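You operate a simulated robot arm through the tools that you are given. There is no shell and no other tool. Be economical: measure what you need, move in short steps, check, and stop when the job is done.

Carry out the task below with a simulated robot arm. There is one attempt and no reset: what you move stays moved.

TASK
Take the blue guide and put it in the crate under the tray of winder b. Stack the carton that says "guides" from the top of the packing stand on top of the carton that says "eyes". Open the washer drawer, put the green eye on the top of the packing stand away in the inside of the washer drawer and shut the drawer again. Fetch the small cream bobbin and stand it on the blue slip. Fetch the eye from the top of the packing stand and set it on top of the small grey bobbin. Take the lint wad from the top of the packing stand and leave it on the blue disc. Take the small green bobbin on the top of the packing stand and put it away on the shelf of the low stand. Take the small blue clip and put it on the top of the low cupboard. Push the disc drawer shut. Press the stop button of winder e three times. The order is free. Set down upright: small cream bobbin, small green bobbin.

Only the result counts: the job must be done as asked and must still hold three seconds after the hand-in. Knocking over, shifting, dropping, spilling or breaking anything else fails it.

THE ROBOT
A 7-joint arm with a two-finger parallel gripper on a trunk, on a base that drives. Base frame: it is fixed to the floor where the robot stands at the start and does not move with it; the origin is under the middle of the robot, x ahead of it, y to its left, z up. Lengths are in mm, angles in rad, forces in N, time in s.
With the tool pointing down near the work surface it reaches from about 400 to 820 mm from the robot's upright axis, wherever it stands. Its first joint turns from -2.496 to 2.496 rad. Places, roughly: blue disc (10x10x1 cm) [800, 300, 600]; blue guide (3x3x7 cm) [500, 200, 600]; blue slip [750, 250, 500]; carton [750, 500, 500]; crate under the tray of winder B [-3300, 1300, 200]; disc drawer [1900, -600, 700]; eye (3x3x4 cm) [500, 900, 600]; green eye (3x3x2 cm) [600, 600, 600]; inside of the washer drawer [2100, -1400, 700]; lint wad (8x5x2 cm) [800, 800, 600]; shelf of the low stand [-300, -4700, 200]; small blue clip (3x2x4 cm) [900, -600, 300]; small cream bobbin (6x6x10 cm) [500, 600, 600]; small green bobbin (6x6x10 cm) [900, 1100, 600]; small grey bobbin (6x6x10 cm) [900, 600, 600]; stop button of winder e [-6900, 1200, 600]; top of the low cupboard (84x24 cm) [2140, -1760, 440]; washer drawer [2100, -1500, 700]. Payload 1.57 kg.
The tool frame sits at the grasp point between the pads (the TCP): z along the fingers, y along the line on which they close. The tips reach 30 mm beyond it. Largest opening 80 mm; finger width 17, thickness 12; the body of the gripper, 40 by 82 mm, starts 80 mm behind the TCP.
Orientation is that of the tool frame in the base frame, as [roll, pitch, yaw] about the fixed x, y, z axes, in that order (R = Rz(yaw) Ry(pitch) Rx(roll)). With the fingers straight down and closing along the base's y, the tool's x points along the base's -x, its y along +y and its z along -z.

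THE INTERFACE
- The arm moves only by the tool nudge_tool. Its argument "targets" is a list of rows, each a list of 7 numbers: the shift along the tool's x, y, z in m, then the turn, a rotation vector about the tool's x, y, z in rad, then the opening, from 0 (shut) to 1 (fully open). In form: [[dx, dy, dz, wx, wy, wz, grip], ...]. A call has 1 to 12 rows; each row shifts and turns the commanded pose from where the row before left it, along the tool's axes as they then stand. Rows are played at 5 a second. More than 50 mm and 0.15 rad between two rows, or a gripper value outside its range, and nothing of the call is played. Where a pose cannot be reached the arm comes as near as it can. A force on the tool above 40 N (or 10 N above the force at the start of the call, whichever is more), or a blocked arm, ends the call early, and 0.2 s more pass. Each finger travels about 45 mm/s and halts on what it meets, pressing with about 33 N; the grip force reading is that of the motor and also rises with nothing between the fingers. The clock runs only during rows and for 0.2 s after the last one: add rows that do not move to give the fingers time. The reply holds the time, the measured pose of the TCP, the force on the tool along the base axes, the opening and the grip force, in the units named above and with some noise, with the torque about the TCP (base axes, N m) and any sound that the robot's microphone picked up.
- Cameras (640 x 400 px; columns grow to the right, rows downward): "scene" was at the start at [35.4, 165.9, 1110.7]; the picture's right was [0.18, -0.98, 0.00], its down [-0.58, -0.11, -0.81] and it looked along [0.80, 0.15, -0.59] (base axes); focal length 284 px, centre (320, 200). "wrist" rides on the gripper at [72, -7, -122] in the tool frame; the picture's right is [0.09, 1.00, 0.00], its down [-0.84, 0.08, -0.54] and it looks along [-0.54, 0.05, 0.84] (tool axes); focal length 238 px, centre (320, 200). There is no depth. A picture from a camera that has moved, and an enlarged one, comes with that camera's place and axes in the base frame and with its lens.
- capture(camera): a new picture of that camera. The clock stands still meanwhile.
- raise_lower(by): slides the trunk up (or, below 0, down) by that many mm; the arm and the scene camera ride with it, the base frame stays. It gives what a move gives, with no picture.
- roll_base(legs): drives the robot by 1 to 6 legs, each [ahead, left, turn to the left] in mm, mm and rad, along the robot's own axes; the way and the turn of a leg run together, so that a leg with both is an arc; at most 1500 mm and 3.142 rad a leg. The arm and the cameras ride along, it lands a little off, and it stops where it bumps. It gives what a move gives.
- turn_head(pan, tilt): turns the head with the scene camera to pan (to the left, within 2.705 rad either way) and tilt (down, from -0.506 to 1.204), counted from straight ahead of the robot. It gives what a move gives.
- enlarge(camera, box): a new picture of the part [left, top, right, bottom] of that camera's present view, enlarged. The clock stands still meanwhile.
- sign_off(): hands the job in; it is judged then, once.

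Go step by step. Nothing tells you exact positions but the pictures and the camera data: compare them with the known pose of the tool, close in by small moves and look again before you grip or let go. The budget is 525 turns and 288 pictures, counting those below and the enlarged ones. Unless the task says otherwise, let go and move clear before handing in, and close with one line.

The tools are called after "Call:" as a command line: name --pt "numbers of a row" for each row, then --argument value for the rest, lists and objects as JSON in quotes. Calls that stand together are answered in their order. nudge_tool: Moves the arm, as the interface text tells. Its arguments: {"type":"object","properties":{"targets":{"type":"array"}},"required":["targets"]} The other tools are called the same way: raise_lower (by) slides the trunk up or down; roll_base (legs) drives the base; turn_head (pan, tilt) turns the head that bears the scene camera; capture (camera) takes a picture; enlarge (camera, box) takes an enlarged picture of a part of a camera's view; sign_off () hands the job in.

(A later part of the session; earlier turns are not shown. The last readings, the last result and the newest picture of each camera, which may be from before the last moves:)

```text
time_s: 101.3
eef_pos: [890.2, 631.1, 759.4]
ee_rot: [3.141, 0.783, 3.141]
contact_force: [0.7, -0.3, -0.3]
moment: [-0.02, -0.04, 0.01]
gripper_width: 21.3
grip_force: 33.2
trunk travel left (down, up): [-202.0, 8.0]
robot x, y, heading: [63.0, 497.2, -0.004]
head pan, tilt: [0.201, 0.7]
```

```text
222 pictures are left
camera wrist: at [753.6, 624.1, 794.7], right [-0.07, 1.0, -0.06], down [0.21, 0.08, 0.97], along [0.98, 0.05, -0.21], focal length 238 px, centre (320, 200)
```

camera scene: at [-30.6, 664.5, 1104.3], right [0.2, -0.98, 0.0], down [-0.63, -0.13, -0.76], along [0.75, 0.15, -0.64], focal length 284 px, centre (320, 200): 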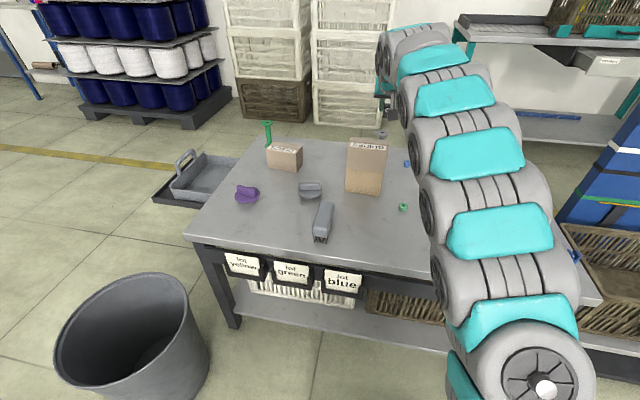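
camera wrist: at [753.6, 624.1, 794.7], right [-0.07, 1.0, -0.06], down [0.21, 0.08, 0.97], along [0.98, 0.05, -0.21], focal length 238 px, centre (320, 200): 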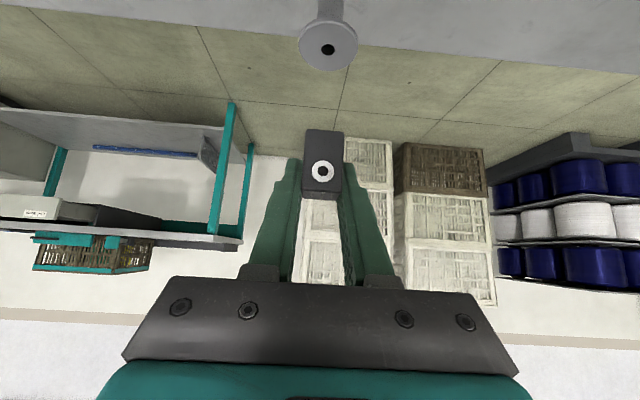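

Flange centre at (897,630). I descend to about 8 mm above it and check.

Call:
nudge_tool --pt "-0.004 -0.001 0.005 0 0 0 0" --pt "0.0163 0 0.0163 0 0 0 0" --pt "0.0163 0 0.0163 0 0 0 0" --pt "0.0163 0 0.0163 0 0 0 0" --pt "0 0 0 0 0 0 0"

Call:
capture --camera "wrist"

Call:
enlarge --camera "scene" --box '[220, 80, 420, 220]'

```text
time_s: 102.5
eef_pos: [895.9, 630.7, 689.8]
ee_rot: [-3.141, 0.786, 3.14]
contact_force: [-0.5, 0.3, -0.9]
moment: [0.03, 0.0, 0.01]
gripper_width: 21.2
grip_force: 32.9
trunk travel left (down, up): [-202.0, 8.0]
robot x, y, heading: [60.8, 494.5, -0.003]
head pan, tilt: [0.201, 0.7]
```

```text
221 pictures are left
camera wrist: at [760.3, 623.7, 725.1], right [-0.07, 1.0, -0.06], down [0.21, 0.08, 0.97], along [0.98, 0.05, -0.21], focal length 238 px, centre (320, 200)
```

wrist: 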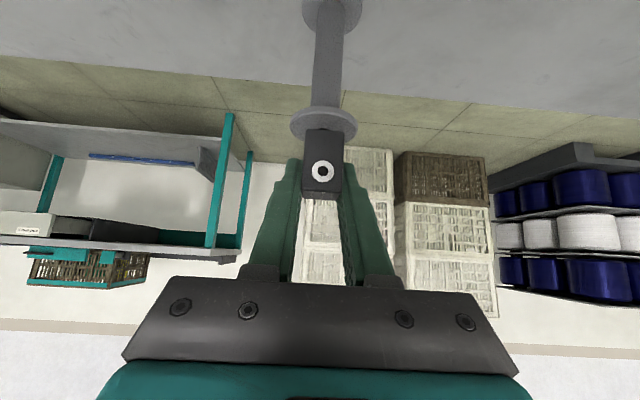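

```text
2.86 times, centred on (320, 150) of scene
camera zoom: at [95.0, 664.1, 1104.3], right [0.2, -0.98, 0.0], down [-0.63, -0.13, -0.76], along [0.75, 0.15, -0.64], focal length 812 px, centre (320, 343)
```

zoom: 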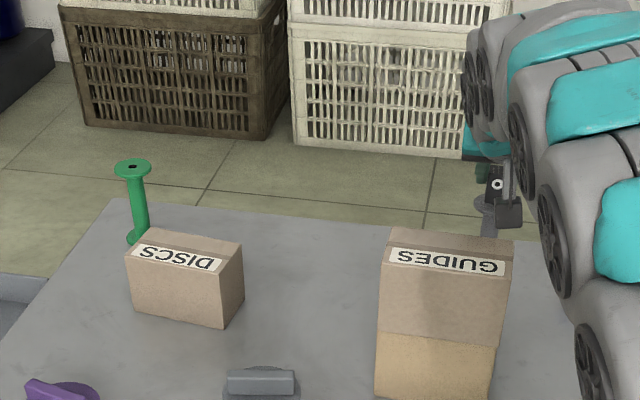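

Well aligned. I lower to contact in small steps.

Call:
nudge_tool --pt "0.0028 0 0.0028 0 0 0 0" --pt "0.0014 0 0.0014 0 0 0 0" --pt "0.001 0 0.001 0 0 0 0" --pt "0 0 0 0 0 0 0"

```text
time_s: 103.5
eef_pos: [895.9, 628.8, 681.9]
ee_rot: [-3.141, 0.783, -3.141]
contact_force: [-0.8, 0.0, -0.6]
moment: [0.05, 0.0, 0.0]
gripper_width: 21.0
grip_force: 33.0
trunk travel left (down, up): [-202.0, 8.0]
robot x, y, heading: [63.4, 498.3, -0.004]
head pan, tilt: [0.201, 0.7]
```

Call:
nudge_tool --pt "0.0008 0.001 0.0008 0 0 0 0" --pt "0.0008 0 0.0008 0 0 0 0" --pt "0 0 0 0 0 0 0"

```text
time_s: 104.3
eef_pos: [895.7, 631.2, 682.5]
ee_rot: [3.141, 0.785, -3.141]
contact_force: [-0.8, 0.3, 4.0]
moment: [0.02, 0.04, -0.01]
gripper_width: 20.9
grip_force: 33.4
trunk travel left (down, up): [-202.0, 8.0]
robot x, y, heading: [62.0, 496.2, -0.005]
head pan, tilt: [0.201, 0.7]
```

Touching (4 N). I open, and rise vertically before withdrawing.

Call:
nudge_tool --pt "0 0 0 0 0 0 0.5" --pt "0 0 0 0 0 0 0.5" --pt "0 0 0 0 0 0 0.5" --pt "-0.005 0 -0.005 0 0 0 0.5" --pt "-0.02 0 -0.02 0 0 0 0.5" --pt "-0.025 0 -0.025 0 0 0 0.5" --pt "-0.025 0 -0.025 0 0 0 0.5" --pt "0 0 0 0 0 0 0.5"

Call:
roll_base --legs '[[-130, 0, 0]]'

Call:
capture --camera "wrist"

```text
time_s: 106.1
eef_pos: [894.8, 630.9, 786.5]
ee_rot: [-3.14, 0.784, -3.141]
contact_force: [0.8, 0.1, 0.2]
moment: [0.0, 0.03, 0.01]
gripper_width: 40.0
grip_force: 0.1
trunk travel left (down, up): [-202.0, 8.0]
robot x, y, heading: [61.1, 494.9, -0.006]
head pan, tilt: [0.201, 0.7]
```

```text
time_s: 107.4
eef_pos: [766.7, 632.2, 786.3]
ee_rot: [-3.141, 0.785, -3.141]
contact_force: [-0.3, -0.5, -0.2]
moment: [0.0, -0.02, -0.02]
gripper_width: 40.1
grip_force: 0.1
trunk travel left (down, up): [-202.0, 8.0]
robot x, y, heading: [-63.9, 499.2, -0.005]
head pan, tilt: [0.201, 0.7]
```

```text
219 pictures are left
camera wrist: at [630.1, 624.4, 821.5], right [-0.07, 1.0, -0.06], down [0.21, 0.08, 0.97], along [0.98, 0.05, -0.21], focal length 238 px, centre (320, 200)
```

wrist: 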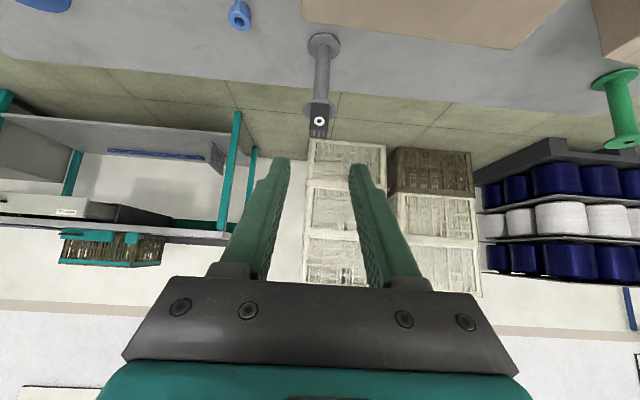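

The photo-eye stands on the grey bobbin. Next the green bobbin near (894,1048); I check how much room the base has to the table and the bin by looking down.

Call:
turn_head --pan 0.6 --tilt 1.1

Call:
capture --camera "scene"

Call:
turn_head --pan 1.2 --tilt 0.8

Call:
capture --camera "scene"

```text
time_s: 108.3
eef_pos: [766.6, 631.8, 786.1]
ee_rot: [-3.141, 0.785, -3.141]
contact_force: [0.0, -0.7, -0.3]
moment: [0.02, 0.03, 0.03]
gripper_width: 39.9
grip_force: 0.0
trunk travel left (down, up): [-202.0, 8.0]
robot x, y, heading: [-66.9, 499.0, -0.003]
head pan, tilt: [0.6, 1.1]
```

```text
218 pictures are left
camera scene: at [-65.6, 683.3, 1074.4], right [0.56, -0.83, 0.0], down [-0.74, -0.5, -0.45], along [0.38, 0.26, -0.89], focal length 284 px, centre (320, 200)
```

scene: 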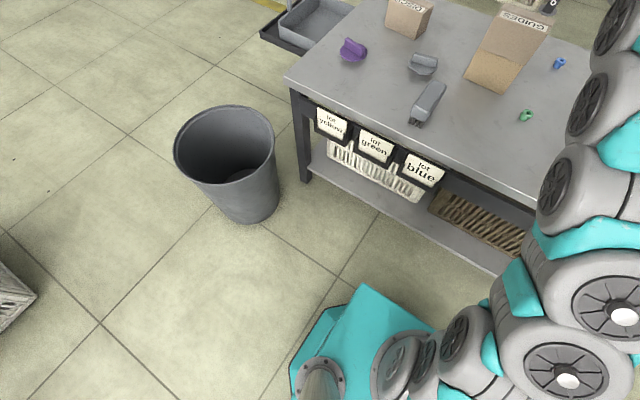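

```text
time_s: 109.3
eef_pos: [766.1, 631.0, 786.7]
ee_rot: [3.14, 0.782, -3.141]
contact_force: [0.2, -0.1, -0.1]
moment: [0.0, -0.04, -0.02]
gripper_width: 40.1
grip_force: 0.0
trunk travel left (down, up): [-202.0, 8.0]
robot x, y, heading: [-68.0, 497.1, -0.007]
head pan, tilt: [1.201, 0.799]
```

```text
217 pictures are left
camera scene: at [-88.5, 722.8, 1096.0], right [0.93, -0.36, 0.0], down [-0.26, -0.67, -0.7], along [0.25, 0.65, -0.72], focal length 284 px, centre (320, 200)
```

scene: 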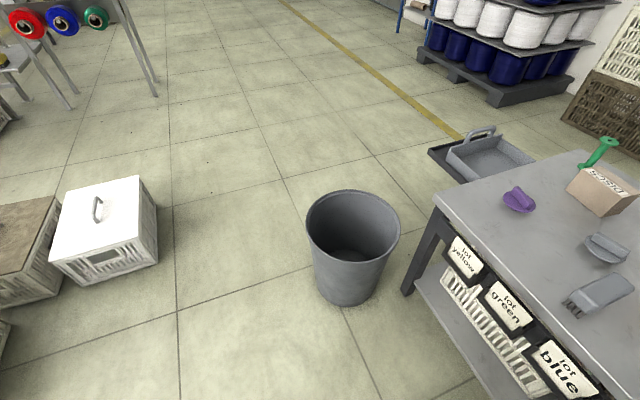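

The base reaches about 230 mm to each side, so standing at (115,740) keeps clear of table and bin. I drive there, arm high.

Call:
turn_head --pan 0.3 --tilt 0.65

Call:
roll_base --legs '[[0, 240, 0], [100, 0, 0]]'

Call:
nudge_tool --pt "0 0.03 0 0 0 0.05 1" --pt "0 0.03 0 0 0 0 1" --pt "0 0.03 0 0 0 0 1" --pt "0 0.03 0 0 0 0 1" --pt "0 0 0 0 0 0 1"

Call:
capture --camera "wrist"

Call:
capture --camera "scene"

```text
time_s: 110.5
eef_pos: [766.3, 631.3, 786.6]
ee_rot: [-3.141, 0.783, 3.139]
contact_force: [0.2, 0.3, -0.1]
moment: [-0.03, -0.01, 0.02]
gripper_width: 40.2
grip_force: 0.0
trunk travel left (down, up): [-202.0, 8.0]
robot x, y, heading: [-61.6, 496.4, 0.001]
head pan, tilt: [0.3, 0.649]
```

```text
time_s: 113.0
eef_pos: [866.8, 870.6, 786.2]
ee_rot: [3.142, 0.786, 3.141]
contact_force: [-0.2, -0.3, 0.5]
moment: [0.05, -0.02, -0.02]
gripper_width: 39.9
grip_force: 0.1
trunk travel left (down, up): [-202.0, 8.0]
robot x, y, heading: [33.5, 739.7, -0.004]
head pan, tilt: [0.3, 0.649]
```

```text
time_s: 114.2
eef_pos: [872.3, 990.7, 789.9]
ee_rot: [3.092, 0.783, 3.071]
contact_force: [0.3, -0.6, 0.2]
moment: [0.01, 0.01, -0.03]
gripper_width: 80.1
grip_force: 0.0
trunk travel left (down, up): [-202.0, 8.0]
robot x, y, heading: [31.0, 737.2, -0.004]
head pan, tilt: [0.3, 0.649]
```

```text
216 pictures are left
camera wrist: at [735.5, 987.9, 824.5], right [-0.03, 1.0, -0.03], down [0.21, 0.04, 0.98], along [0.98, 0.02, -0.21], focal length 238 px, centre (320, 200)
```

wrist: 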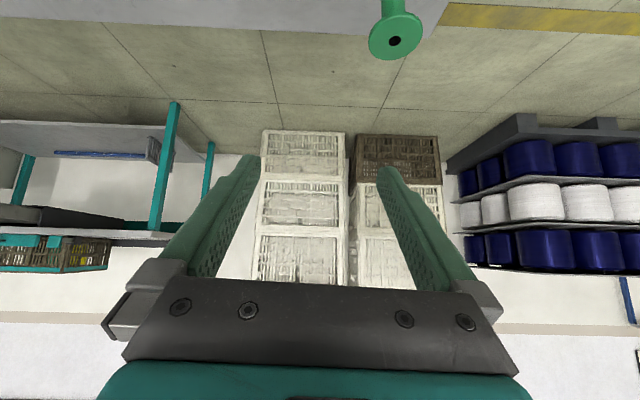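

```text
215 pictures are left
camera scene: at [66.3, 913.6, 1108.7], right [0.29, -0.96, 0.0], down [-0.58, -0.18, -0.8], along [0.76, 0.23, -0.6], focal length 284 px, centre (320, 200)
```

scene: 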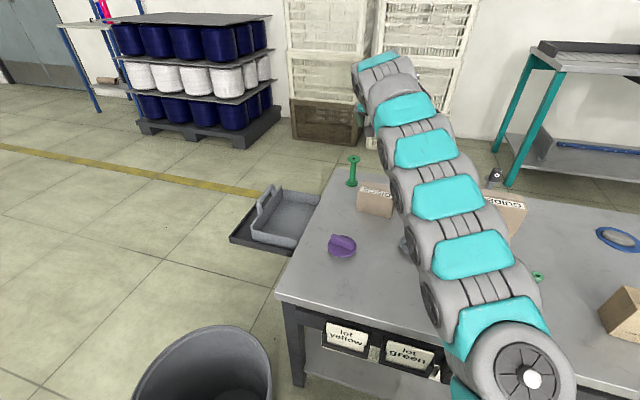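

Green bobbin at (897,1049). I drive ahead, yaw the tool 0.2 rad to keep the camera clear of the discs carton, and go to the pre-grasp point.

Call:
roll_base --legs '[[85, 0, 0]]'

Call:
nudge_tool --pt "0 0 0 0.071 0 0.046 1" --pt "0 0 0 0.071 0 0.046 1" --pt "0.0367 0.0089 -0.005 0 0 0 1" --pt "0.0367 0.0089 -0.005 0 0 0 1" --pt "0.0367 0.0089 -0.005 0 0 0 1" --pt "0.0367 0.0089 -0.005 0 0 0 1" --pt "0.0367 0.0089 -0.005 0 0 0 1" --pt "0 0 0 0 0 0 1"

Call:
capture --camera "wrist"

Call:
capture --camera "scene"

```text
time_s: 115.3
eef_pos: [956.9, 990.1, 789.2]
ee_rot: [3.09, 0.783, 3.07]
contact_force: [0.2, 0.1, 0.4]
moment: [-0.02, -0.02, -0.02]
gripper_width: 80.1
grip_force: 0.1
trunk travel left (down, up): [-202.0, 8.0]
robot x, y, heading: [120.9, 738.5, -0.005]
head pan, tilt: [0.3, 0.649]
```

```text
time_s: 117.1
eef_pos: [819.7, 1063.5, 678.6]
ee_rot: [3.141, 0.779, 2.941]
contact_force: [0.3, 0.1, -1.1]
moment: [0.0, 0.03, 0.0]
gripper_width: 80.0
grip_force: 0.1
trunk travel left (down, up): [-202.0, 8.0]
robot x, y, heading: [120.1, 737.5, -0.003]
head pan, tilt: [0.3, 0.649]
```

```text
214 pictures are left
camera wrist: at [686.1, 1084.0, 713.7], right [0.14, 0.99, -0.06], down [0.22, 0.03, 0.97], along [0.97, -0.15, -0.22], focal length 238 px, centre (320, 200)
```

wrist: 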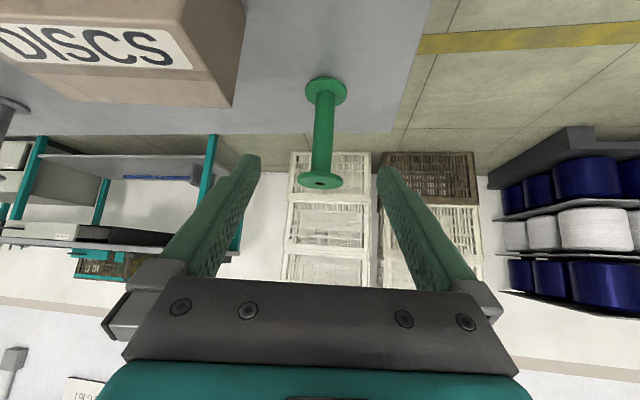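

```text
213 pictures are left
camera scene: at [151.7, 913.3, 1108.7], right [0.29, -0.96, 0.0], down [-0.58, -0.18, -0.8], along [0.76, 0.23, -0.6], focal length 284 px, centre (320, 200)
```

scene: 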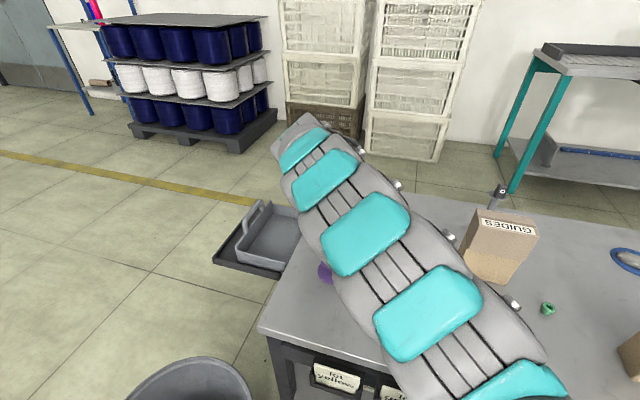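

Straight in line. I advance onto the shaft, with the jaws a bit narrower, and close.

Call:
nudge_tool --pt "0.002 0.0015 0.036 0 0 0 0.8" --pt "0 0 0.036 0 0 0 0.8" --pt "0 0 0.037 0 0 0 0.8" --pt "0 0 0 0 0 0 0.8" --pt "0 0 0 0 0 0 0" --pt "0 0 0 0 0 0 0" --pt "0 0 0 0 0 0 0" --pt "0 0 0 0 0 0 0" --pt "0 0 0 0 0 0 0"

Call:
capture --camera "wrist"

```text
time_s: 119.1
eef_pos: [894.9, 1049.7, 599.4]
ee_rot: [-3.141, 0.779, 2.941]
contact_force: [-0.3, -0.4, 0.5]
moment: [-0.04, -0.02, 0.0]
gripper_width: 18.2
grip_force: 32.9
trunk travel left (down, up): [-202.0, 8.0]
robot x, y, heading: [117.3, 739.0, -0.003]
head pan, tilt: [0.3, 0.649]
```

```text
212 pictures are left
camera wrist: at [760.7, 1070.2, 635.6], right [0.14, 0.99, -0.07], down [0.22, 0.03, 0.97], along [0.97, -0.15, -0.22], focal length 238 px, centre (320, 200)
```

wrist: 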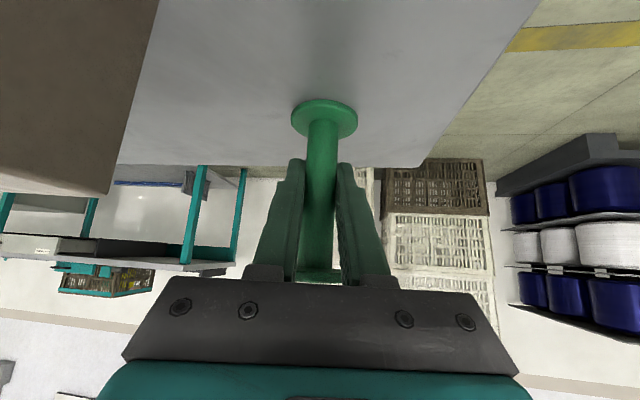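

Gripped. I lift it straight up and back the base away from the table.

Call:
nudge_tool --pt "-0.027 0 -0.027 0 0 0 0" --pt "-0.027 0 -0.027 0 0 0 0" --pt "-0.027 0 -0.027 0 0 0 0" --pt "-0.027 0 -0.027 0 0 0 0" --pt "-0.02 0 -0.02 0 0 0 0" --pt "0 0 0 0 0 0 0"

Call:
roll_base --legs '[[-330, 0, 0], [0, -440, 0]]'

Call:
turn_head --pan -1.3 --tilt 0.35

Call:
capture --camera "scene"

Call:
capture --camera "wrist"

```text
time_s: 120.5
eef_pos: [896.6, 1049.5, 781.3]
ee_rot: [-3.139, 0.78, 2.941]
contact_force: [0.1, -0.2, 0.1]
moment: [-0.01, 0.02, -0.03]
gripper_width: 18.4
grip_force: 32.9
trunk travel left (down, up): [-202.0, 8.0]
robot x, y, heading: [120.2, 739.0, -0.001]
head pan, tilt: [0.3, 0.649]
```

```text
time_s: 125.0
eef_pos: [562.1, 605.9, 780.4]
ee_rot: [-3.14, 0.781, 2.94]
contact_force: [0.1, -0.2, -0.4]
moment: [-0.02, 0.03, -0.02]
gripper_width: 18.6
grip_force: 32.7
trunk travel left (down, up): [-202.0, 8.0]
robot x, y, heading: [-214.8, 293.7, -0.005]
head pan, tilt: [0.3, 0.649]
```

```text
time_s: 126.6
eef_pos: [562.1, 605.7, 781.1]
ee_rot: [3.141, 0.781, 2.94]
contact_force: [1.3, 0.2, -1.1]
moment: [-0.02, 0.0, 0.0]
gripper_width: 18.2
grip_force: 32.5
trunk travel left (down, up): [-202.0, 8.0]
robot x, y, heading: [-214.2, 297.0, -0.002]
head pan, tilt: [-1.3, 0.351]
```

```text
211 pictures are left
camera scene: at [-242.1, 355.0, 1135.7], right [-0.96, -0.26, 0.0], down [-0.09, 0.33, -0.94], along [0.25, -0.91, -0.34], focal length 284 px, centre (320, 200)
```

scene: 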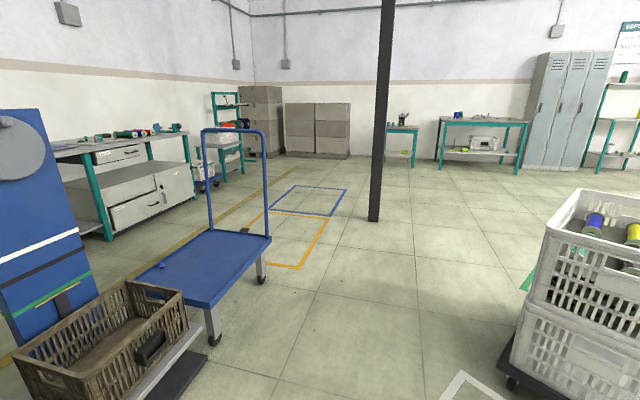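

```text
210 pictures are left
camera wrist: at [427.3, 625.7, 816.1], right [0.14, 0.99, -0.07], down [0.22, 0.03, 0.97], along [0.96, -0.15, -0.22], focal length 238 px, centre (320, 200)
```

wrist: 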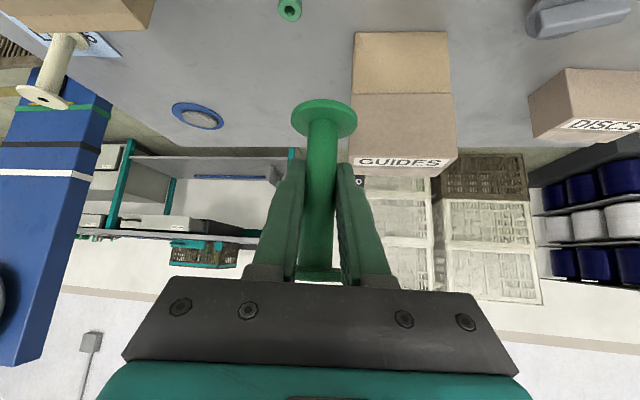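

Bobbin held. I back off further, centre the arm ahead of the robot, then turn right toward the low stand at (-300,-4700).

Call:
roll_base --legs '[[-215, 0, 0]]'

Call:
nudge_tool --pt "-0.006 -0.042 0.006 0 0 0 0" --pt "-0.006 -0.042 0.006 0 0 0 0" --pt "-0.006 -0.042 0.006 0 0 0 0" --pt "-0.006 -0.042 0.006 0 0 0 0" --pt "-0.006 -0.042 0.006 -0.07 0 -0.07 0" --pt "-0.006 -0.042 0.006 -0.07 0 -0.07 0" --pt "-0.006 -0.042 0.006 0 0 0 0" --pt "0 0 0 0 0 0 0"

Call:
roll_base --legs '[[0, 0, -1.571]]'

Call:
turn_head --pan 0.25 --tilt 0.4

Call:
capture --camera "scene"

```text
time_s: 128.3
eef_pos: [346.7, 606.7, 780.3]
ee_rot: [3.141, 0.783, 2.94]
contact_force: [0.2, -0.2, -0.5]
moment: [0.02, -0.01, 0.01]
gripper_width: 18.1
grip_force: 32.3
trunk travel left (down, up): [-202.0, 8.0]
robot x, y, heading: [-432.3, 297.0, -0.003]
head pan, tilt: [-1.3, 0.351]
```

```text
time_s: 130.1
eef_pos: [358.2, 306.5, 780.8]
ee_rot: [-3.141, 0.78, 3.136]
contact_force: [-0.7, -0.9, -0.9]
moment: [0.01, 0.02, 0.02]
gripper_width: 18.4
grip_force: 32.5
trunk travel left (down, up): [-202.0, 8.0]
robot x, y, heading: [-431.7, 296.0, 0.001]
head pan, tilt: [-1.3, 0.351]
```

```text
time_s: 134.4
eef_pos: [-437.0, -493.4, 779.8]
ee_rot: [3.141, 0.781, 1.545]
contact_force: [0.2, 0.2, -0.5]
moment: [0.01, -0.03, -0.02]
gripper_width: 18.1
grip_force: 32.5
trunk travel left (down, up): [-202.0, 8.0]
robot x, y, heading: [-433.5, 293.8, -1.598]
head pan, tilt: [-1.3, 0.351]
```

```text
time_s: 136.0
eef_pos: [-437.0, -493.7, 779.7]
ee_rot: [-3.141, 0.78, 1.545]
contact_force: [0.6, 2.0, -0.1]
moment: [0.02, 0.01, 0.0]
gripper_width: 18.4
grip_force: 33.1
trunk travel left (down, up): [-202.0, 8.0]
robot x, y, heading: [-431.8, 292.7, -1.594]
head pan, tilt: [0.25, 0.4]
```

```text
209 pictures are left
camera scene: at [-260.1, 250.8, 1131.2], right [-0.98, -0.22, 0.0], down [-0.09, 0.38, -0.92], along [0.2, -0.9, -0.39], focal length 284 px, centre (320, 200)
```

scene: 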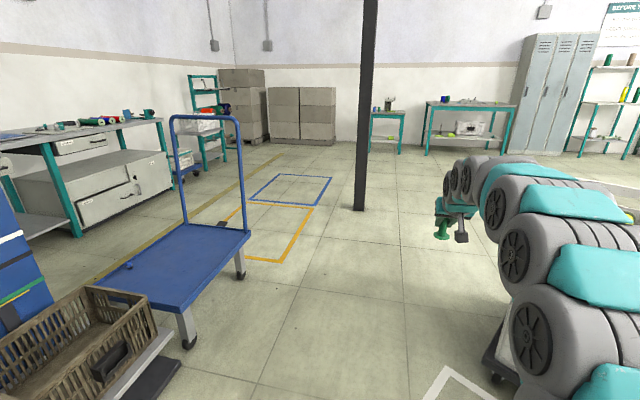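

The way is clear between the post (x≈-100) and the crate stack; I drive in legs along x≈-475 to about y=-3300.

Call:
roll_base --legs '[[600, -25, 0.02], [1500, 0, 0], [1400, 0, 0]]'

Call:
capture --camera "scene"

```text
time_s: 141.5
eef_pos: [-455.4, -1342.2, 780.6]
ee_rot: [3.139, 0.783, 1.563]
contact_force: [-0.6, -0.6, -0.1]
moment: [-0.04, 0.0, 0.0]
gripper_width: 18.2
grip_force: 32.9
trunk travel left (down, up): [-202.0, 8.0]
robot x, y, heading: [-469.8, -552.3, -1.577]
head pan, tilt: [0.25, 0.4]
stopped in leg 2: the robot was blocked; the commanded pose is now the measured one
```

```text
208 pictures are left
camera scene: at [-294.5, -592.8, 1131.2], right [-0.97, -0.24, 0.0], down [-0.09, 0.38, -0.92], along [0.22, -0.89, -0.39], focal length 284 px, centre (320, 200)
```

scene: 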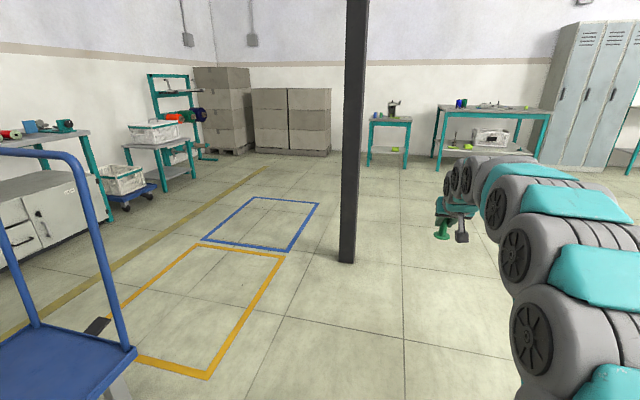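

The robot was blocked at y≈-550, so something sits close on its right side; I look there.

Call:
turn_head --pan -0.9 --tilt 0.9

Call:
capture --camera "scene"

Call:
turn_head --pan 0.7 --tilt 1.0

Call:
capture --camera "scene"

```text
time_s: 142.8
eef_pos: [-455.3, -1342.1, 780.3]
ee_rot: [3.14, 0.783, 1.567]
contact_force: [-0.9, -0.3, 0.3]
moment: [0.0, 0.0, 0.0]
gripper_width: 18.6
grip_force: 32.8
trunk travel left (down, up): [-202.0, 8.0]
robot x, y, heading: [-467.3, -552.8, -1.573]
head pan, tilt: [-0.901, 0.901]
```

```text
207 pictures are left
camera scene: at [-376.3, -549.7, 1088.2], right [-0.62, 0.79, 0.0], down [0.62, 0.48, -0.62], along [-0.49, -0.38, -0.78], focal length 284 px, centre (320, 200)
```

scene: 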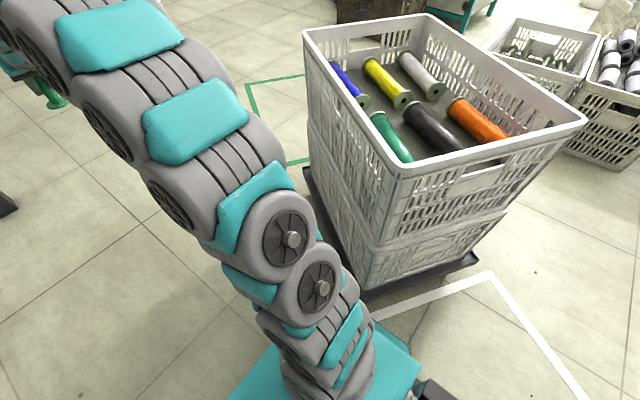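

```text
time_s: 144.5
eef_pos: [-456.3, -1341.8, 780.9]
ee_rot: [3.141, 0.781, 1.567]
contact_force: [-0.4, -0.2, -0.8]
moment: [0.02, -0.01, 0.01]
gripper_width: 18.3
grip_force: 32.6
trunk travel left (down, up): [-202.0, 8.0]
robot x, y, heading: [-466.7, -550.7, -1.577]
head pan, tilt: [0.7, 1.0]
```

```text
206 pictures are left
camera scene: at [-272.4, -556.5, 1080.9], right [-0.77, -0.64, 0.0], down [-0.54, 0.65, -0.54], along [0.35, -0.42, -0.84], focal length 284 px, centre (320, 200)
```

scene: 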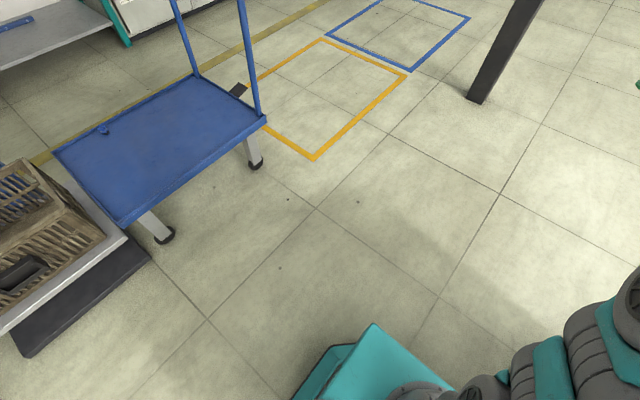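

The crate dolly's corner lies about 310 mm from the robot's centre – the base is wider than I took it. I back off, pass it further left, then swing out before the post.

Call:
roll_base --legs '[[-60, 0, 0], [0, 90, 0], [700, 0, 0], [600, -170, 0], [1000, -20, 0]]'

Call:
turn_head --pan 0.1 --tilt 0.5

Call:
capture --camera "scene"

```text
time_s: 157.5
eef_pos: [-563.5, -3589.6, 779.1]
ee_rot: [3.141, 0.783, 1.567]
contact_force: [-0.1, 0.3, 0.0]
moment: [-0.01, 0.05, 0.0]
gripper_width: 18.5
grip_force: 32.6
trunk travel left (down, up): [-202.0, 8.0]
robot x, y, heading: [-575.4, -2801.4, -1.572]
head pan, tilt: [0.7, 1.0]
```

```text
time_s: 158.5
eef_pos: [-563.6, -3589.3, 780.3]
ee_rot: [3.14, 0.783, 1.566]
contact_force: [0.1, 1.1, 0.2]
moment: [-0.02, -0.02, 0.02]
gripper_width: 18.1
grip_force: 32.6
trunk travel left (down, up): [-202.0, 8.0]
robot x, y, heading: [-574.1, -2798.3, -1.572]
head pan, tilt: [0.099, 0.499]
```

```text
205 pictures are left
camera scene: at [-417.6, -2841.6, 1122.0], right [-1.0, -0.1, 0.0], down [-0.05, 0.48, -0.88], along [0.09, -0.87, -0.48], focal length 284 px, centre (320, 200)
```

scene: 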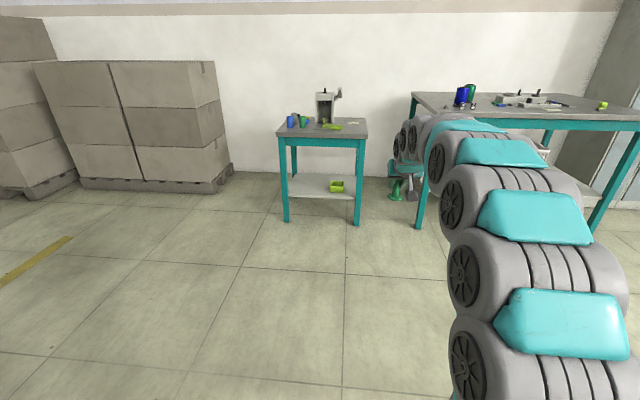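

The low stand spans x −9…−514 with its front at y≈−4555 and the shelf at z≈200, top underside about 590. I drive closer in front of a free shelf spot at x≈−180 and lower the trunk.

Call:
roll_base --legs '[[700, 384, 0]]'

Call:
raise_lower --by -200

Call:
turn_head --pan 0.2 --tilt 0.5

Call:
capture --camera "scene"

Call:
capture --camera "wrist"

```text
time_s: 162.8
eef_pos: [-165.5, -4289.8, 780.1]
ee_rot: [3.141, 0.782, 1.58]
contact_force: [-0.5, -0.4, 0.3]
moment: [0.01, -0.02, -0.02]
gripper_width: 18.3
grip_force: 33.3
trunk travel left (down, up): [-202.0, 8.0]
robot x, y, heading: [-190.9, -3499.2, -1.56]
head pan, tilt: [0.099, 0.499]
```

```text
time_s: 165.0
eef_pos: [-165.2, -4289.4, 580.6]
ee_rot: [3.14, 0.781, 1.579]
contact_force: [0.7, 0.3, -1.2]
moment: [0.02, 0.01, -0.02]
gripper_width: 18.1
grip_force: 32.7
trunk travel left (down, up): [-2.0, 208.0]
robot x, y, heading: [-187.4, -3498.0, -1.566]
head pan, tilt: [0.099, 0.499]
```

```text
time_s: 165.7
eef_pos: [-165.9, -4289.3, 580.5]
ee_rot: [3.14, 0.782, 1.579]
contact_force: [0.0, -0.1, 0.0]
moment: [0.0, -0.02, 0.06]
gripper_width: 18.4
grip_force: 32.7
trunk travel left (down, up): [-2.0, 208.0]
robot x, y, heading: [-190.4, -3503.4, -1.562]
head pan, tilt: [0.201, 0.499]
```

```text
204 pictures are left
camera scene: at [-19.4, -3538.5, 922.0], right [-0.98, -0.21, 0.0], down [-0.1, 0.47, -0.88], along [0.18, -0.86, -0.48], focal length 284 px, centre (320, 200)
```

scene: 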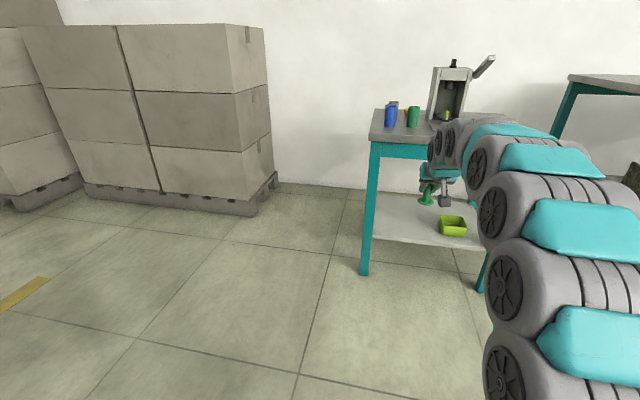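

```text
203 pictures are left
camera wrist: at [-172.5, -4153.1, 615.8], right [1.0, 0.07, -0.06], down [0.08, -0.21, 0.97], along [0.06, -0.97, -0.22], focal length 238 px, centre (320, 200)
```

wrist: 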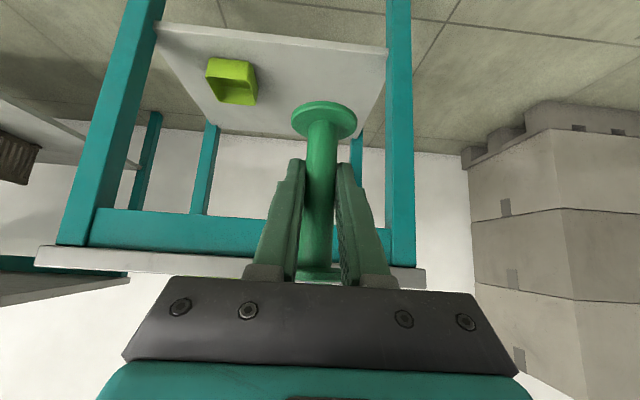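

I lower the tool in front of the stand to just above shelf-placing height.

Call:
nudge_tool --pt "0.031 0 0.0313 0 0 0 0" --pt "0.031 0 0.0313 0 0 0 0" --pt "0.031 0 0.0313 0 0 0 0" --pt "0.031 0 0.0313 0 0 0 0" --pt "0.031 0 0.0313 0 0 0 0" --pt "0.031 0 0.0313 0 0 0 0" --pt "0.025 0 0.0253 0 0 0 0" --pt "0 0 0 0 0 0 0"

Call:
capture --camera "wrist"

Call:
capture --camera "scene"

```text
time_s: 167.5
eef_pos: [-166.0, -4289.7, 280.9]
ee_rot: [3.14, 0.781, 1.578]
contact_force: [-0.1, 0.5, -0.2]
moment: [-0.05, 0.02, 0.01]
gripper_width: 18.5
grip_force: 33.0
trunk travel left (down, up): [-2.0, 208.0]
robot x, y, heading: [-185.8, -3499.4, -1.563]
head pan, tilt: [0.201, 0.499]
```

```text
202 pictures are left
camera wrist: at [-172.2, -4153.5, 315.6], right [1.0, 0.07, -0.06], down [0.08, -0.21, 0.97], along [0.06, -0.97, -0.22], focal length 238 px, centre (320, 200)
```

wrist: 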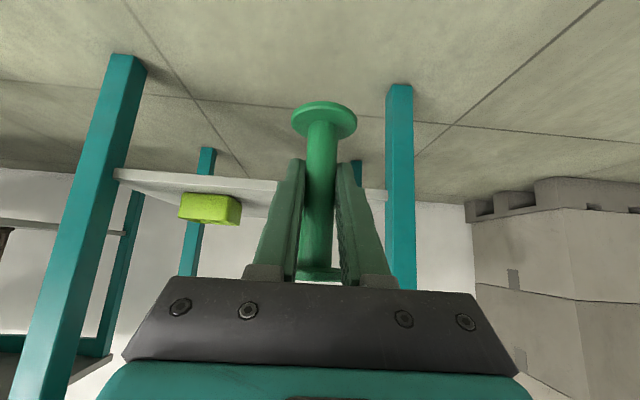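

```text
201 pictures are left
camera scene: at [-19.4, -3538.6, 922.1], right [-0.98, -0.21, 0.0], down [-0.1, 0.47, -0.88], along [0.18, -0.86, -0.48], focal length 284 px, centre (320, 200)
```

scene: 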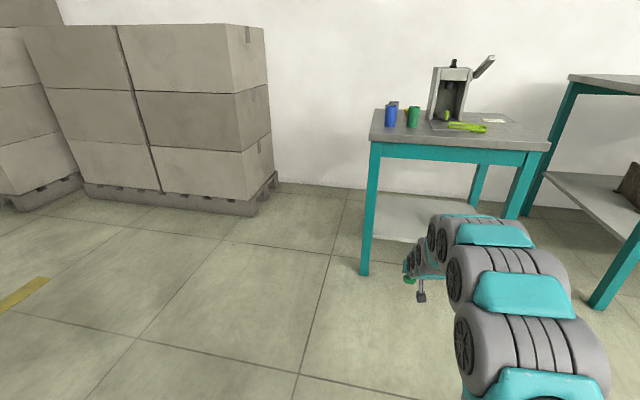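

Bobbin bottom is about 29 mm above shelf level. I drive in slowly under the top.

Call:
roll_base --legs '[[250, 0, 0]]'

Call:
capture --camera "wrist"

Call:
capture --camera "scene"

```text
time_s: 169.3
eef_pos: [-165.4, -4540.5, 280.1]
ee_rot: [3.14, 0.782, 1.576]
contact_force: [0.5, -0.3, -0.8]
moment: [0.02, 0.0, -0.02]
gripper_width: 18.0
grip_force: 32.8
trunk travel left (down, up): [-2.0, 208.0]
robot x, y, heading: [-182.7, -3750.5, -1.566]
head pan, tilt: [0.201, 0.499]
```

```text
200 pictures are left
camera wrist: at [-171.5, -4402.8, 315.8], right [1.0, 0.07, -0.06], down [0.08, -0.21, 0.97], along [0.06, -0.97, -0.22], focal length 238 px, centre (320, 200)
```

wrist: 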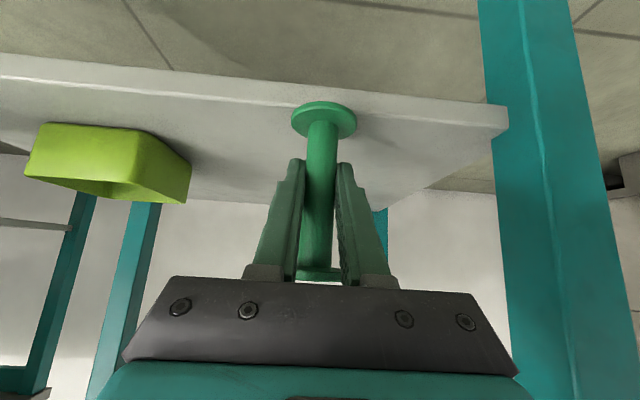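

```text
199 pictures are left
camera scene: at [-17.5, -3788.2, 922.0], right [-0.98, -0.21, 0.0], down [-0.1, 0.47, -0.88], along [0.18, -0.86, -0.48], focal length 284 px, centre (320, 200)
```

scene: 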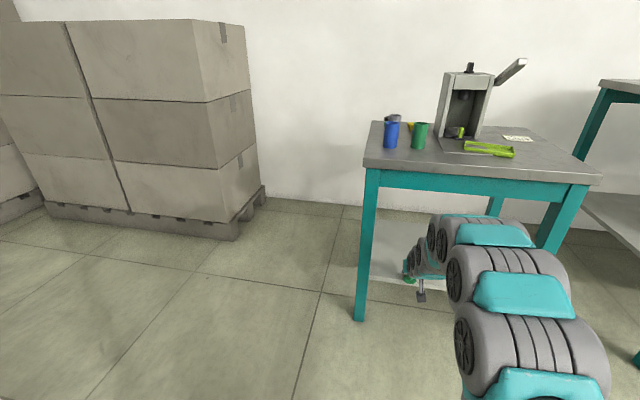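

Call:
roll_base --legs '[[100, 0, 0]]'

Call:
nudge_tool --pt "0.009 0 0.009 0 0 0 0" --pt "0.007 0 0.007 0 0 0 0" --pt "0.002 0 0.002 0 0 0 0" --pt "0 0 0 0 0 0 0"

Call:
capture --camera "wrist"

```text
time_s: 170.4
eef_pos: [-164.9, -4640.6, 279.9]
ee_rot: [3.14, 0.782, 1.576]
contact_force: [0.2, 0.9, -0.4]
moment: [-0.02, -0.01, -0.01]
gripper_width: 18.0
grip_force: 32.8
trunk travel left (down, up): [-2.0, 208.0]
robot x, y, heading: [-185.6, -3853.2, -1.563]
head pan, tilt: [0.201, 0.499]
```

```text
time_s: 171.4
eef_pos: [-165.2, -4641.3, 256.8]
ee_rot: [3.139, 0.788, 1.576]
contact_force: [-0.6, -8.4, 30.3]
moment: [-0.41, 0.04, 0.03]
gripper_width: 18.4
grip_force: 33.1
trunk travel left (down, up): [-2.0, 208.0]
robot x, y, heading: [-180.2, -3850.4, -1.57]
head pan, tilt: [0.201, 0.499]
```

```text
198 pictures are left
camera wrist: at [-171.1, -4504.1, 292.2], right [1.0, 0.07, -0.06], down [0.08, -0.21, 0.98], along [0.06, -0.98, -0.21], focal length 238 px, centre (320, 200)
```

wrist: 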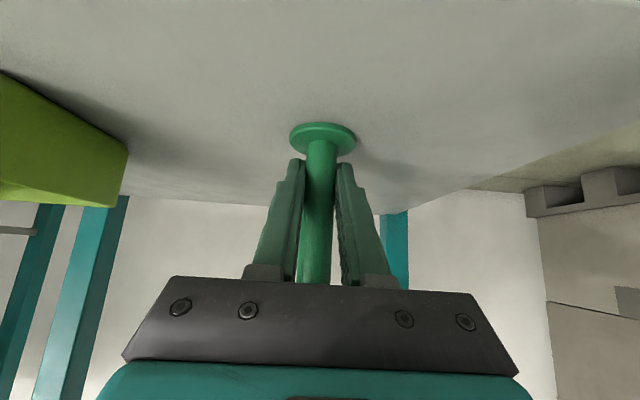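

It is seated, pressing 30 N. I ease up 2 mm and check the force.

Call:
nudge_tool --pt "-0.0015 0 -0.0015 0 0 0 0" --pt "0 0 0 0 0 0 0"

```text
time_s: 172.0
eef_pos: [-165.0, -4640.9, 257.5]
ee_rot: [3.142, 0.782, 1.576]
contact_force: [0.2, -6.1, 20.5]
moment: [-0.29, -0.01, 0.01]
gripper_width: 18.1
grip_force: 32.5
trunk travel left (down, up): [-2.0, 208.0]
robot x, y, heading: [-187.3, -3855.9, -1.563]
head pan, tilt: [0.201, 0.499]
```

Call:
nudge_tool --pt "-0.002 0 -0.002 0 0 0 0" --pt "0 0 0 0 0 0 0"

Call:
enlarge --camera "wrist" --box '[240, 100, 400, 220]'

```text
time_s: 172.6
eef_pos: [-165.9, -4639.5, 257.7]
ee_rot: [3.139, 0.776, 1.575]
contact_force: [-0.1, 0.0, 0.1]
moment: [0.02, 0.0, 0.0]
gripper_width: 18.2
grip_force: 33.1
trunk travel left (down, up): [-2.0, 208.0]
robot x, y, heading: [-186.0, -3851.7, -1.563]
head pan, tilt: [0.201, 0.499]
```

```text
3.33 times, centred on (320, 160) of wrist
camera zoom: at [-171.4, -4502.3, 293.9], right [1.0, 0.07, -0.06], down [0.08, -0.22, 0.97], along [0.06, -0.97, -0.22], focal length 794 px, centre (320, 333)
```

zoom: 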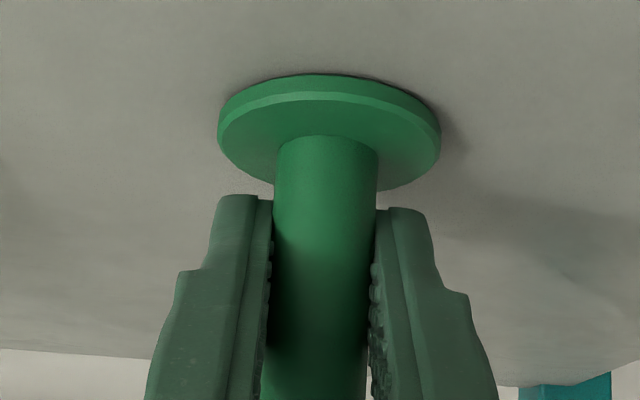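

The flange lies flat, nearly touching. I set it down the last millimetre, open and withdraw.

Call:
nudge_tool --pt "0.0007 0 0.0007 0 0 0 0" --pt "0 0 0 0 0 0 0.6" --pt "0 0 0 0 0 0 0.6" --pt "0 0 0 0 0 0 0.6" --pt "0 0 0 0 0 0 0.6"

Call:
nudge_tool --pt "0 0 -0.03 0 0 0 0.6" --pt "0 0 -0.03 0 0 0 0.6" --pt "0 0 -0.03 0 0 0 0.6" --pt "0 0 0 0 0 0 0.6"

Call:
capture --camera "wrist"

```text
time_s: 173.8
eef_pos: [-163.2, -4640.6, 258.4]
ee_rot: [3.14, 0.781, 1.575]
contact_force: [0.4, -0.2, -0.4]
moment: [0.0, -0.06, 0.01]
gripper_width: 48.0
grip_force: 0.0
trunk travel left (down, up): [-2.0, 208.0]
robot x, y, heading: [-183.7, -3852.6, -1.564]
head pan, tilt: [0.201, 0.499]
```

```text
time_s: 174.8
eef_pos: [-164.3, -4577.7, 322.5]
ee_rot: [3.139, 0.782, 1.576]
contact_force: [-0.8, -0.1, 0.3]
moment: [-0.03, -0.01, 0.0]
gripper_width: 47.9
grip_force: 0.0
trunk travel left (down, up): [-2.0, 208.0]
robot x, y, heading: [-184.4, -3850.7, -1.566]
head pan, tilt: [0.201, 0.499]
```

```text
196 pictures are left
camera wrist: at [-171.3, -4440.5, 358.4], right [1.0, 0.07, -0.06], down [0.08, -0.21, 0.97], along [0.06, -0.97, -0.22], focal length 238 px, centre (320, 200)
```

wrist: 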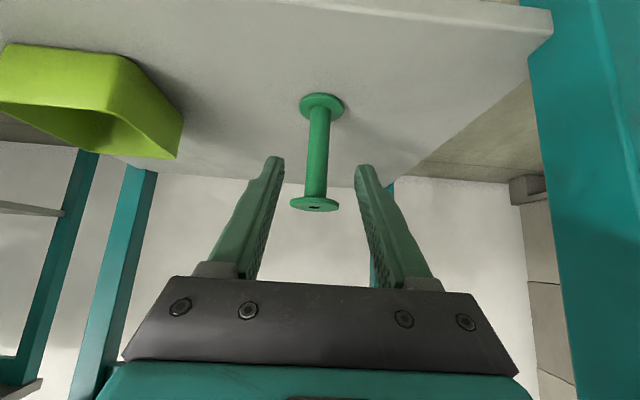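

The green bobbin stands on the shelf. I back away, raise the trunk and arm, and turn around toward the trolley with the blue clip.

Call:
roll_base --legs '[[-500, 0, 0]]'

Call:
raise_lower --by 200

Call:
nudge_tool --pt "-0.03 0 -0.03 0 0 0 0.6" --pt "-0.03 0 -0.03 0 0 0 0.6" --pt "-0.03 0 -0.03 0 0 0 0.6" --pt "-0.03 0 -0.03 0 0 0 0.6" --pt "-0.03 0 -0.03 0 0 0 0.6" --pt "-0.03 0 -0.03 0 0 0 0.6" --pt "0 0 0 0 0 0 0.6"

Call:
roll_base --legs '[[0, 450, 0], [0, 0, 3.13]]'

Call:
turn_head --pan -0.1 --tilt 0.45

Call:
capture --camera "scene"

```text
time_s: 177.8
eef_pos: [-168.6, -4076.3, 321.9]
ee_rot: [3.141, 0.781, 1.572]
contact_force: [0.4, 0.5, -0.6]
moment: [-0.01, -0.03, -0.04]
gripper_width: 47.7
grip_force: 0.0
trunk travel left (down, up): [-2.0, 208.0]
robot x, y, heading: [-187.0, -3350.9, -1.565]
head pan, tilt: [0.201, 0.499]
```

```text
time_s: 180.0
eef_pos: [-170.5, -4078.8, 522.5]
ee_rot: [3.141, 0.784, 1.573]
contact_force: [-0.7, -0.6, -0.2]
moment: [0.01, -0.02, -0.02]
gripper_width: 47.9
grip_force: 0.1
trunk travel left (down, up): [-202.0, 8.0]
robot x, y, heading: [-188.0, -3347.5, -1.565]
head pan, tilt: [0.201, 0.499]
```

```text
time_s: 181.6
eef_pos: [-170.2, -4076.4, 778.7]
ee_rot: [3.14, 0.781, 1.572]
contact_force: [-0.5, 0.5, 0.4]
moment: [0.01, 0.02, 0.0]
gripper_width: 48.1
grip_force: 0.1
trunk travel left (down, up): [-202.0, 8.0]
robot x, y, heading: [-184.4, -3349.2, -1.568]
head pan, tilt: [0.201, 0.499]
```

```text
time_s: 191.6
eef_pos: [256.4, -2620.9, 776.5]
ee_rot: [3.141, 0.781, -1.581]
contact_force: [-0.2, 0.2, 0.7]
moment: [0.06, 0.0, -0.03]
gripper_width: 47.8
grip_force: 0.1
trunk travel left (down, up): [-202.0, 8.0]
robot x, y, heading: [264.8, -3351.2, 1.57]
head pan, tilt: [0.201, 0.499]
```

```text
time_s: 192.4
eef_pos: [255.7, -2620.9, 777.2]
ee_rot: [3.139, 0.781, -1.579]
contact_force: [0.4, 1.3, -0.8]
moment: [0.04, -0.04, -0.03]
gripper_width: 47.8
grip_force: 0.1
trunk travel left (down, up): [-202.0, 8.0]
robot x, y, heading: [268.5, -3351.0, 1.563]
head pan, tilt: [-0.099, 0.45]
```

```text
195 pictures are left
camera scene: at [124.5, -3306.4, 1126.5], right [0.99, -0.11, 0.0], down [-0.05, -0.43, -0.9], along [0.1, 0.9, -0.44], focal length 284 px, centre (320, 200)
```

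scene: 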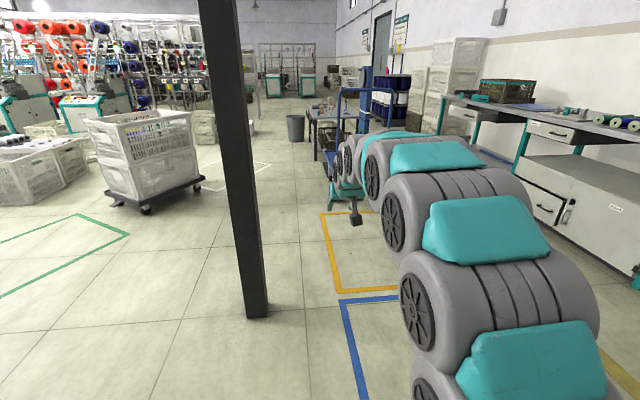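

I pass the post on its right side, then swing back left before the trolley handle.

Call:
roll_base --legs '[[300, -75, 0], [1150, 0, 0], [500, 150, 0], [500, 0, 0]]'

Call:
turn_head --pan -0.7 --tilt 0.7

Call:
capture --camera "scene"

```text
time_s: 205.2
eef_pos: [205.5, -158.7, 777.7]
ee_rot: [3.141, 0.782, -1.581]
contact_force: [-0.6, -0.2, -0.2]
moment: [0.01, 0.01, 0.01]
gripper_width: 48.1
grip_force: 0.0
trunk travel left (down, up): [-202.0, 8.0]
robot x, y, heading: [214.0, -886.9, 1.559]
head pan, tilt: [-0.099, 0.45]
```

```text
time_s: 206.2
eef_pos: [206.0, -158.6, 778.4]
ee_rot: [3.139, 0.781, -1.58]
contact_force: [1.0, 0.6, -0.2]
moment: [-0.01, 0.04, 0.0]
gripper_width: 47.9
grip_force: 0.1
trunk travel left (down, up): [-202.0, 8.0]
robot x, y, heading: [212.6, -886.1, 1.566]
head pan, tilt: [-0.7, 0.7]
```

```text
194 pictures are left
camera scene: at [118.8, -870.9, 1104.4], right [0.76, -0.65, 0.0], down [-0.42, -0.49, -0.77], along [0.5, 0.58, -0.64], focal length 284 px, centre (320, 200)
```

scene: 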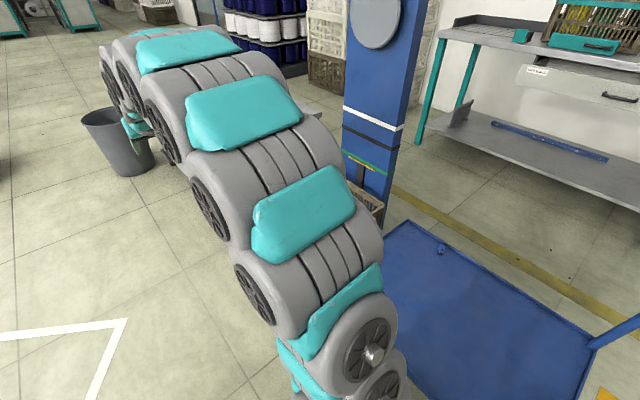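

The clip is at about (916,-646). I shift clear of the trolley, then turn to face it.

Call:
roll_base --legs '[[0, 60, 0], [200, 0, 0], [0, 0, -1.57]]'

Call:
turn_head --pan 0.2 --tilt 0.7

Call:
capture --camera "scene"

Call:
capture --camera "wrist"

```text
time_s: 212.2
eef_pos: [885.1, -683.1, 776.7]
ee_rot: [3.14, 0.781, 3.124]
contact_force: [-0.2, 0.1, -0.4]
moment: [-0.02, 0.0, 0.0]
gripper_width: 47.8
grip_force: 0.0
trunk travel left (down, up): [-202.0, 8.0]
robot x, y, heading: [152.8, -688.4, -0.017]
head pan, tilt: [-0.7, 0.7]
```

```text
time_s: 213.4
eef_pos: [883.8, -682.5, 778.7]
ee_rot: [3.139, 0.782, 3.123]
contact_force: [0.6, -0.3, 0.2]
moment: [0.01, -0.01, -0.03]
gripper_width: 47.9
grip_force: 0.1
trunk travel left (down, up): [-202.0, 8.0]
robot x, y, heading: [157.6, -684.7, -0.01]
head pan, tilt: [0.201, 0.7]
```

```text
193 pictures are left
camera scene: at [191.5, -520.3, 1104.3], right [0.18, -0.98, 0.0], down [-0.63, -0.12, -0.76], along [0.75, 0.14, -0.64], focal length 284 px, centre (320, 200)
```

scene: 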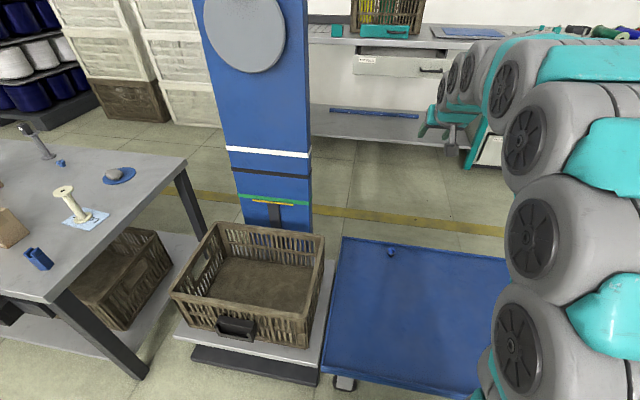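

```text
192 pictures are left
camera wrist: at [748.2, -687.7, 813.2], right [-0.05, 1.0, -0.06], down [0.21, 0.07, 0.97], along [0.98, 0.03, -0.22], focal length 238 px, centre (320, 200)
```

wrist: 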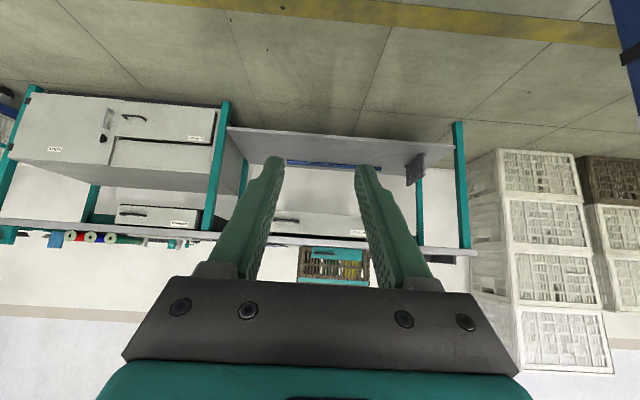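

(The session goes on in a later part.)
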